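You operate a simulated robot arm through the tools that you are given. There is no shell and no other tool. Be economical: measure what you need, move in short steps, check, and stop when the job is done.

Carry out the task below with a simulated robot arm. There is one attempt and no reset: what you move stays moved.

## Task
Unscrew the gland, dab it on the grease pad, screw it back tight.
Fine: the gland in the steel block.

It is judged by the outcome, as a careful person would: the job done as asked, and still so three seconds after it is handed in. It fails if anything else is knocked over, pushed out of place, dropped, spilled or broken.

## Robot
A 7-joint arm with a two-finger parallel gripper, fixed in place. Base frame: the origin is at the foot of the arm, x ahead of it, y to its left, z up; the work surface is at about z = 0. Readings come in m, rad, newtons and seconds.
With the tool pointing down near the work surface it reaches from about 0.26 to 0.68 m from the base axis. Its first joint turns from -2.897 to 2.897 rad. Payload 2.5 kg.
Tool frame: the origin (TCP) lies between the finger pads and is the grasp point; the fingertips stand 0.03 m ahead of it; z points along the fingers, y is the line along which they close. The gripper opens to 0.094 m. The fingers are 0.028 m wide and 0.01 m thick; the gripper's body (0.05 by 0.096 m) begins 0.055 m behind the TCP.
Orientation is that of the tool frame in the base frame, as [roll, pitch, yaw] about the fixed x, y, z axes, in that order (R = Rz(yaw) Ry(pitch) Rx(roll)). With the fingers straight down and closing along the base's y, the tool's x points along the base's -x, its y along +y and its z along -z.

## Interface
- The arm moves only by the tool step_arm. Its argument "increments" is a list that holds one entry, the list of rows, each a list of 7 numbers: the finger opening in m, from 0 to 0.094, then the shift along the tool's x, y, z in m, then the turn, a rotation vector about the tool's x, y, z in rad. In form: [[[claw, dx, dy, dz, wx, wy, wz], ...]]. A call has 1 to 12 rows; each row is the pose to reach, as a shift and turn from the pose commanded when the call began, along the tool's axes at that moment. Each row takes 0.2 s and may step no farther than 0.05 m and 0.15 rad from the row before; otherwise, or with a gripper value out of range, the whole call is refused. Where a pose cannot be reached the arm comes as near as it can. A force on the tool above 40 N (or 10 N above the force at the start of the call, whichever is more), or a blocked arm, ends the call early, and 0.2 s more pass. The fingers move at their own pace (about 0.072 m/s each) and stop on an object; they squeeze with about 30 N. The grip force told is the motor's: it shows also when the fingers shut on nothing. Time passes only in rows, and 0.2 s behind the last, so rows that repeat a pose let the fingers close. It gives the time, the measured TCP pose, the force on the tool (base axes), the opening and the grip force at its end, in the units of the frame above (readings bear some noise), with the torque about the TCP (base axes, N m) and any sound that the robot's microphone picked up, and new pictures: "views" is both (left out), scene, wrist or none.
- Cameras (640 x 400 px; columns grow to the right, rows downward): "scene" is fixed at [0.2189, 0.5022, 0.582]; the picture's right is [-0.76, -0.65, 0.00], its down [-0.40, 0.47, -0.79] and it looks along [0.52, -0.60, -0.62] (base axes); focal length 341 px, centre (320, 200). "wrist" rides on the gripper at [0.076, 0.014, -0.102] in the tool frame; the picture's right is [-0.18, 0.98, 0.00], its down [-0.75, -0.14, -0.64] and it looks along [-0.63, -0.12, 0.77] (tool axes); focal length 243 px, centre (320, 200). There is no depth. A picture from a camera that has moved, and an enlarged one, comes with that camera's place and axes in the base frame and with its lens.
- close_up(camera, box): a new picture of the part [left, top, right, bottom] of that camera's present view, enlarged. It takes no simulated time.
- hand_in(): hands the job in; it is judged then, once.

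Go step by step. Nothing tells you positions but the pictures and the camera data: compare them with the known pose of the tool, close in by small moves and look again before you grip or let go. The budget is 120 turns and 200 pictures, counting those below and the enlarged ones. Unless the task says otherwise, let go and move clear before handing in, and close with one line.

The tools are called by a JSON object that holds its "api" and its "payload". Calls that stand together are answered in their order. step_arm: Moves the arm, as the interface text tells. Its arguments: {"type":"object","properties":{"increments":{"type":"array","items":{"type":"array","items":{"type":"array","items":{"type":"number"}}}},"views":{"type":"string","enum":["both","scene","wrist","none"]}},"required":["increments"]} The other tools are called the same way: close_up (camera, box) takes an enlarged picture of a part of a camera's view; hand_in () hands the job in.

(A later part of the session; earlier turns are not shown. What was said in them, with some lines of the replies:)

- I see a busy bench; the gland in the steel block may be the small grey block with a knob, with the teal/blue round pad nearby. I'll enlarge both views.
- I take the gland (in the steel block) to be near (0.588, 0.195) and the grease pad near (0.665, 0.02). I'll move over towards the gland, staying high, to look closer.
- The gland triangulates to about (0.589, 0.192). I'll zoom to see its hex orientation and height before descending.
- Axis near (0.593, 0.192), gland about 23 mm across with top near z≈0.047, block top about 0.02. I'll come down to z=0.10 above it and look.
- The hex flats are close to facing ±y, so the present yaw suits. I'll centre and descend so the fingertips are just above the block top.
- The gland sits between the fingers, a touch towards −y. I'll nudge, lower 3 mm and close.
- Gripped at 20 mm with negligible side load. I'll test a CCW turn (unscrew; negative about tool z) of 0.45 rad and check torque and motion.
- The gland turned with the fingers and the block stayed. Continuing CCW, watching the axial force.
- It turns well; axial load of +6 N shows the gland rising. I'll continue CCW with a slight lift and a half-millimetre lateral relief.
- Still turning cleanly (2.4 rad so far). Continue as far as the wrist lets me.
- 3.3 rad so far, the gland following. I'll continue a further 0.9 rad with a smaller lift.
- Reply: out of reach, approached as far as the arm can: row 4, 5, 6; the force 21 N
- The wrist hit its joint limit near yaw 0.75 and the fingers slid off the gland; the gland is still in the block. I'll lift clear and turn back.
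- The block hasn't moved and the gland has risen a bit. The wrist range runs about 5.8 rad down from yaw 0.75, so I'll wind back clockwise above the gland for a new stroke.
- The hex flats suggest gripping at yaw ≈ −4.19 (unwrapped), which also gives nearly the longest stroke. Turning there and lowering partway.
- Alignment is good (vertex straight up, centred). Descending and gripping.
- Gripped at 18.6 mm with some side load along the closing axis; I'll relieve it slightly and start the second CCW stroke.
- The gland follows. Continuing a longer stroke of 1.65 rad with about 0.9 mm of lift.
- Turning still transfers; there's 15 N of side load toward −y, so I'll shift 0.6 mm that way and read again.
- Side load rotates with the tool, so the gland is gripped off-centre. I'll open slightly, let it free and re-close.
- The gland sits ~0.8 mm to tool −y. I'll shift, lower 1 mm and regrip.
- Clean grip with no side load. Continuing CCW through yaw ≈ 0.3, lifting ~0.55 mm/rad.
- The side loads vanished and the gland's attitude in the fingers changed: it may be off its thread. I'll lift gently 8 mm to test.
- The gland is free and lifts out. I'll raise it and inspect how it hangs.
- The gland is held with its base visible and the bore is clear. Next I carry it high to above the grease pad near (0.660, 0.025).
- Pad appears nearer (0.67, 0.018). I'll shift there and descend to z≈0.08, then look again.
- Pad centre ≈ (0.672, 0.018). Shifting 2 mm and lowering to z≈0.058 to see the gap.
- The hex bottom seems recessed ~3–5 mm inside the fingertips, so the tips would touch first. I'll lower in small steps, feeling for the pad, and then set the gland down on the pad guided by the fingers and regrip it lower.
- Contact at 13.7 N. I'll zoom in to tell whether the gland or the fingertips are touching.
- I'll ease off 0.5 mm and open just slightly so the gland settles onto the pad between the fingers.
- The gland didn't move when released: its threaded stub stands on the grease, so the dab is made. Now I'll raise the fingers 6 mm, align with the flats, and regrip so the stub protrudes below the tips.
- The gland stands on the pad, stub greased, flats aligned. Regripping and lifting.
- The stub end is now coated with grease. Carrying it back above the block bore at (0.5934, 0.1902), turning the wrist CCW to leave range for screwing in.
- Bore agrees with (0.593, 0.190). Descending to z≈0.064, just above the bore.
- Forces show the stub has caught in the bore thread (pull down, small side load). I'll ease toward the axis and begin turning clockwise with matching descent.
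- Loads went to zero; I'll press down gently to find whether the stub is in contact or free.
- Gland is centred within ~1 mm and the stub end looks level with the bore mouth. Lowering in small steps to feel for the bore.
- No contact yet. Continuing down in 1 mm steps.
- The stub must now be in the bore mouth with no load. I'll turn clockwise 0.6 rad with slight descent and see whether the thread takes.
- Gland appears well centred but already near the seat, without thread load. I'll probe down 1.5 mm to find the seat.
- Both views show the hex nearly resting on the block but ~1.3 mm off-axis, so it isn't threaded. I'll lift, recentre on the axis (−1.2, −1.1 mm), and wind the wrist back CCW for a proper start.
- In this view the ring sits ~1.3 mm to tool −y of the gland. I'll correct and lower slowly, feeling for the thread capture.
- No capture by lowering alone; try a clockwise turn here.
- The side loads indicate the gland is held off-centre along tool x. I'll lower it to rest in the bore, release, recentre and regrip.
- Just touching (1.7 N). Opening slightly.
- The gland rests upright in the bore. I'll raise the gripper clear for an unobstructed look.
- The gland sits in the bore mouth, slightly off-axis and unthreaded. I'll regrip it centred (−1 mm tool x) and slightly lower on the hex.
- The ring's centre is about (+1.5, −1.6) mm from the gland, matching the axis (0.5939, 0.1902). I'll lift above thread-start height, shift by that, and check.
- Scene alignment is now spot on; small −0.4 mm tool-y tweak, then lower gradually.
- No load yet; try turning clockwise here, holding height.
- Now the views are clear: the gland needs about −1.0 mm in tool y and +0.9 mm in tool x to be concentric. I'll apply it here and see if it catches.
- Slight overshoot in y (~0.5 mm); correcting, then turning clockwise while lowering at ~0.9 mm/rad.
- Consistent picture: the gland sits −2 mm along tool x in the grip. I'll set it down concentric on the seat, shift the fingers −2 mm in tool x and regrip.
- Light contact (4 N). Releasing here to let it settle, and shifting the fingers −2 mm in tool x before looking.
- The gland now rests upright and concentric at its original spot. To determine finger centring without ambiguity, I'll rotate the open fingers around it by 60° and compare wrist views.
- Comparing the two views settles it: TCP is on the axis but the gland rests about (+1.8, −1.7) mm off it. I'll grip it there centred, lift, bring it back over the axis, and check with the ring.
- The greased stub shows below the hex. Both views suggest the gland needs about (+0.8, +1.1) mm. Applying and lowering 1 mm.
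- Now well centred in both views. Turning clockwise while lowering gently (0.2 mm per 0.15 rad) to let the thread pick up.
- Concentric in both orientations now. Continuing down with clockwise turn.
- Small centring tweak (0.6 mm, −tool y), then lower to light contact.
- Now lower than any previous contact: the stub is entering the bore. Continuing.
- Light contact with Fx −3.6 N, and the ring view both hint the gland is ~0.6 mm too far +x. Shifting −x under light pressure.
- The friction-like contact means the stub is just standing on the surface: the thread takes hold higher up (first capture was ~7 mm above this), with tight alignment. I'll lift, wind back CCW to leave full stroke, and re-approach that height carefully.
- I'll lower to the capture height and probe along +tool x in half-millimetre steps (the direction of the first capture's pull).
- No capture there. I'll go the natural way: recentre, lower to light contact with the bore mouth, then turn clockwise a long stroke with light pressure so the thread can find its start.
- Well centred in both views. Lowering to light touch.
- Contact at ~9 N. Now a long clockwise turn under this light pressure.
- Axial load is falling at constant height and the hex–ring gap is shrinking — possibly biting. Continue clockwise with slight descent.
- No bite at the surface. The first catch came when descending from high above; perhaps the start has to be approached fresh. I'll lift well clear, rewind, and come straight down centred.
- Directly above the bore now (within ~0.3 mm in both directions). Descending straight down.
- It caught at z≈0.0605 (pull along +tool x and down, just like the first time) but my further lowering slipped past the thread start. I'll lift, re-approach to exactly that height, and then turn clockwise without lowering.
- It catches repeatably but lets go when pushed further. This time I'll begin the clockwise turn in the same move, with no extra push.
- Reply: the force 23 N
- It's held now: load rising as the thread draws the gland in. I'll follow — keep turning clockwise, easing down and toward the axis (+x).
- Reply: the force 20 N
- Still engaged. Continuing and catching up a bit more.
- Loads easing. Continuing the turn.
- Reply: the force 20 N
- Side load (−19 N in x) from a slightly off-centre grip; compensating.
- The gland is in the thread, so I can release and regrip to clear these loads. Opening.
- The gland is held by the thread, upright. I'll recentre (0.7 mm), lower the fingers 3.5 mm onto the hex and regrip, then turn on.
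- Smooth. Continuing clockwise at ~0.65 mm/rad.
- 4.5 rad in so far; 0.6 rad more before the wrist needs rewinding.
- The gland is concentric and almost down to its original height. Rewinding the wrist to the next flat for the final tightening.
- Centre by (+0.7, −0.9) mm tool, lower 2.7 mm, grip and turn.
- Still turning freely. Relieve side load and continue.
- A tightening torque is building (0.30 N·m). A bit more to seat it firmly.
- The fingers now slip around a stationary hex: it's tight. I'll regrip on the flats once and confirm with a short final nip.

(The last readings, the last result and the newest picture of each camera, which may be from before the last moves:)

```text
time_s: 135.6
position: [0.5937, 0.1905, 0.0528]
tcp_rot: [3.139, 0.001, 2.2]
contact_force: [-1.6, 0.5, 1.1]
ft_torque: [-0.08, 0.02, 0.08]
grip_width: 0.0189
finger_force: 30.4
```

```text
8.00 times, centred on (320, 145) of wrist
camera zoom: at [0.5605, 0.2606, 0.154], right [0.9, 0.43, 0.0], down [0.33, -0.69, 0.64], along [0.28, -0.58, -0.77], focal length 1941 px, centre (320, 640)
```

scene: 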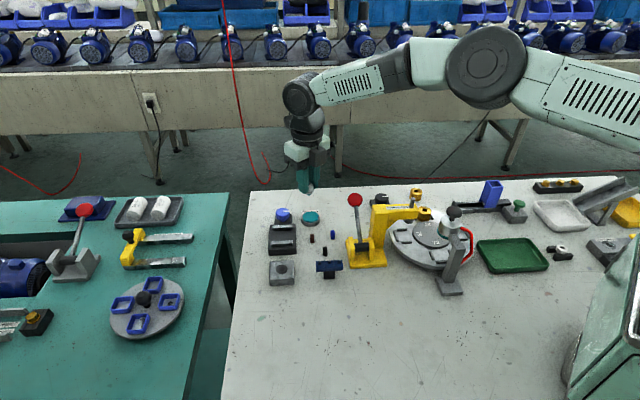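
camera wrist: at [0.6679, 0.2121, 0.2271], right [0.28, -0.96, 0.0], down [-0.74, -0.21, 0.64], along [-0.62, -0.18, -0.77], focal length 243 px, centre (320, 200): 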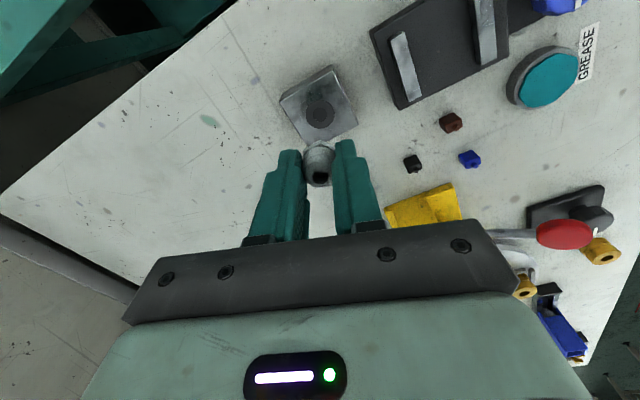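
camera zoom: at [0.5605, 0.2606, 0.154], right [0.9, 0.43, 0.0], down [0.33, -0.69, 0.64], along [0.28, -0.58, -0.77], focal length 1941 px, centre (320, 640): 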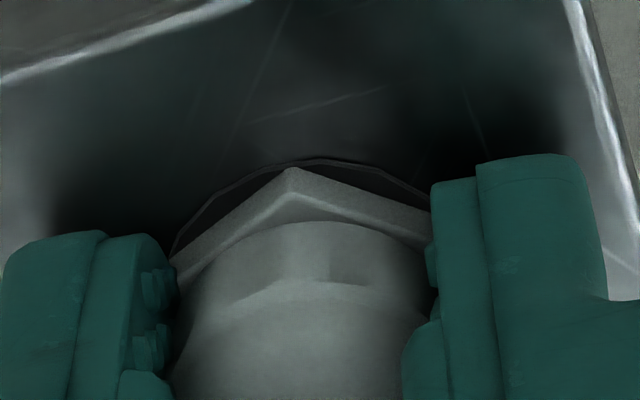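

The gland doesn't budge further; it is tight. Releasing, lifting clear and checking the result.

{"api": "step_arm", "payload": {"increments": [[[0.024, 0, 0, 0, 0, 0, 0], [0.034, 0, 0, 0, 0, 0, 0], [0.05, 0, 0, 0, 0, 0, 0], [0.05, 0, 0, -0.02, 0, 0, 0], [0.05, 0, 0, -0.06, 0, 0, 0], [0.05, 0, 0, -0.1, 0, 0, 0], [0.05, 0, 0, -0.13, 0, 0, 0]]], "views": "both"}}

{"api": "close_up", "payload": {"camera": "scene", "box": [246, 225, 326, 285]}}

{"api": "close_up", "payload": {"camera": "wrist", "box": [270, 60, 370, 130]}}

```text
time_s: 137.2
position: [0.5945, 0.1887, 0.1842]
tcp_rot: [3.141, 0.001, 2.203]
contact_force: [-0.2, -0.5, 0.6]
ft_torque: [0.01, 0.03, -0.01]
grip_width: 0.0498
finger_force: 0.1
camera wrist: at [0.5611, 0.2596, 0.285], right [0.9, 0.43, 0.0], down [0.33, -0.69, 0.64], along [0.28, -0.58, -0.77], focal length 243 px, centre (320, 200)
```

scene: 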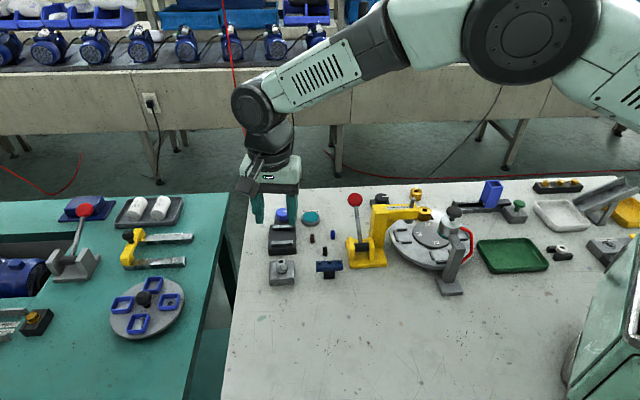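
wrist: 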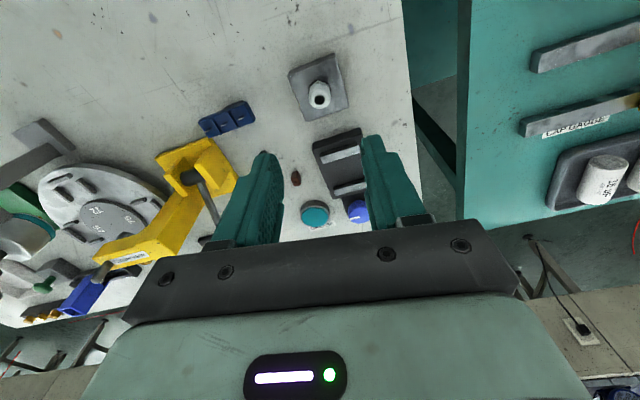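

```text
6.67 times, centred on (286, 255) of scene
camera zoom: at [0.2189, 0.5022, 0.582], right [-0.76, -0.65, 0.0], down [-0.4, 0.47, -0.79], along [0.52, -0.6, -0.62], focal length 2275 px, centre (547, -167)
```

zoom: 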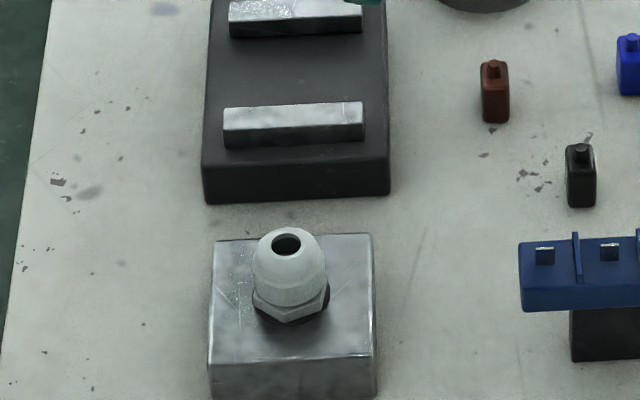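

```text
5.71 times, centred on (320, 95) of wrist
camera zoom: at [0.5611, 0.2596, 0.285], right [0.9, 0.43, 0.0], down [0.33, -0.69, 0.64], along [0.28, -0.58, -0.77], focal length 1386 px, centre (320, 800)
```

zoom: 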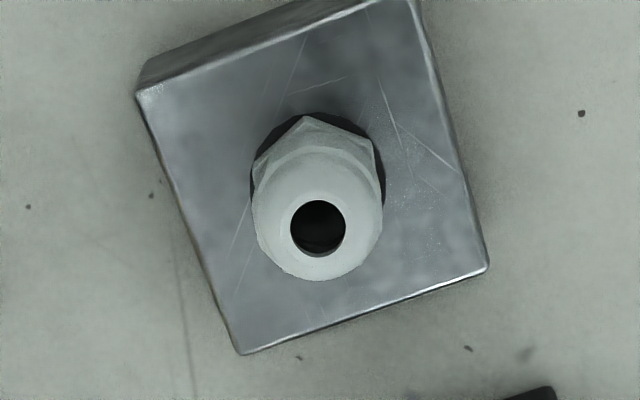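

The gland sits exactly where it was at the start (same image position), seated and tight. The block and everything else look undisturbed, and the arm is clear, so I'm handing in.

{"api": "hand_in", "payload": {}}

```text
The job is handed in.
```

The gland was unscrewed, dabbed on the grease pad and screwed back into the steel block until the fingers slipped on the hex. The other items on the bench look undisturbed, and the job is handed in.
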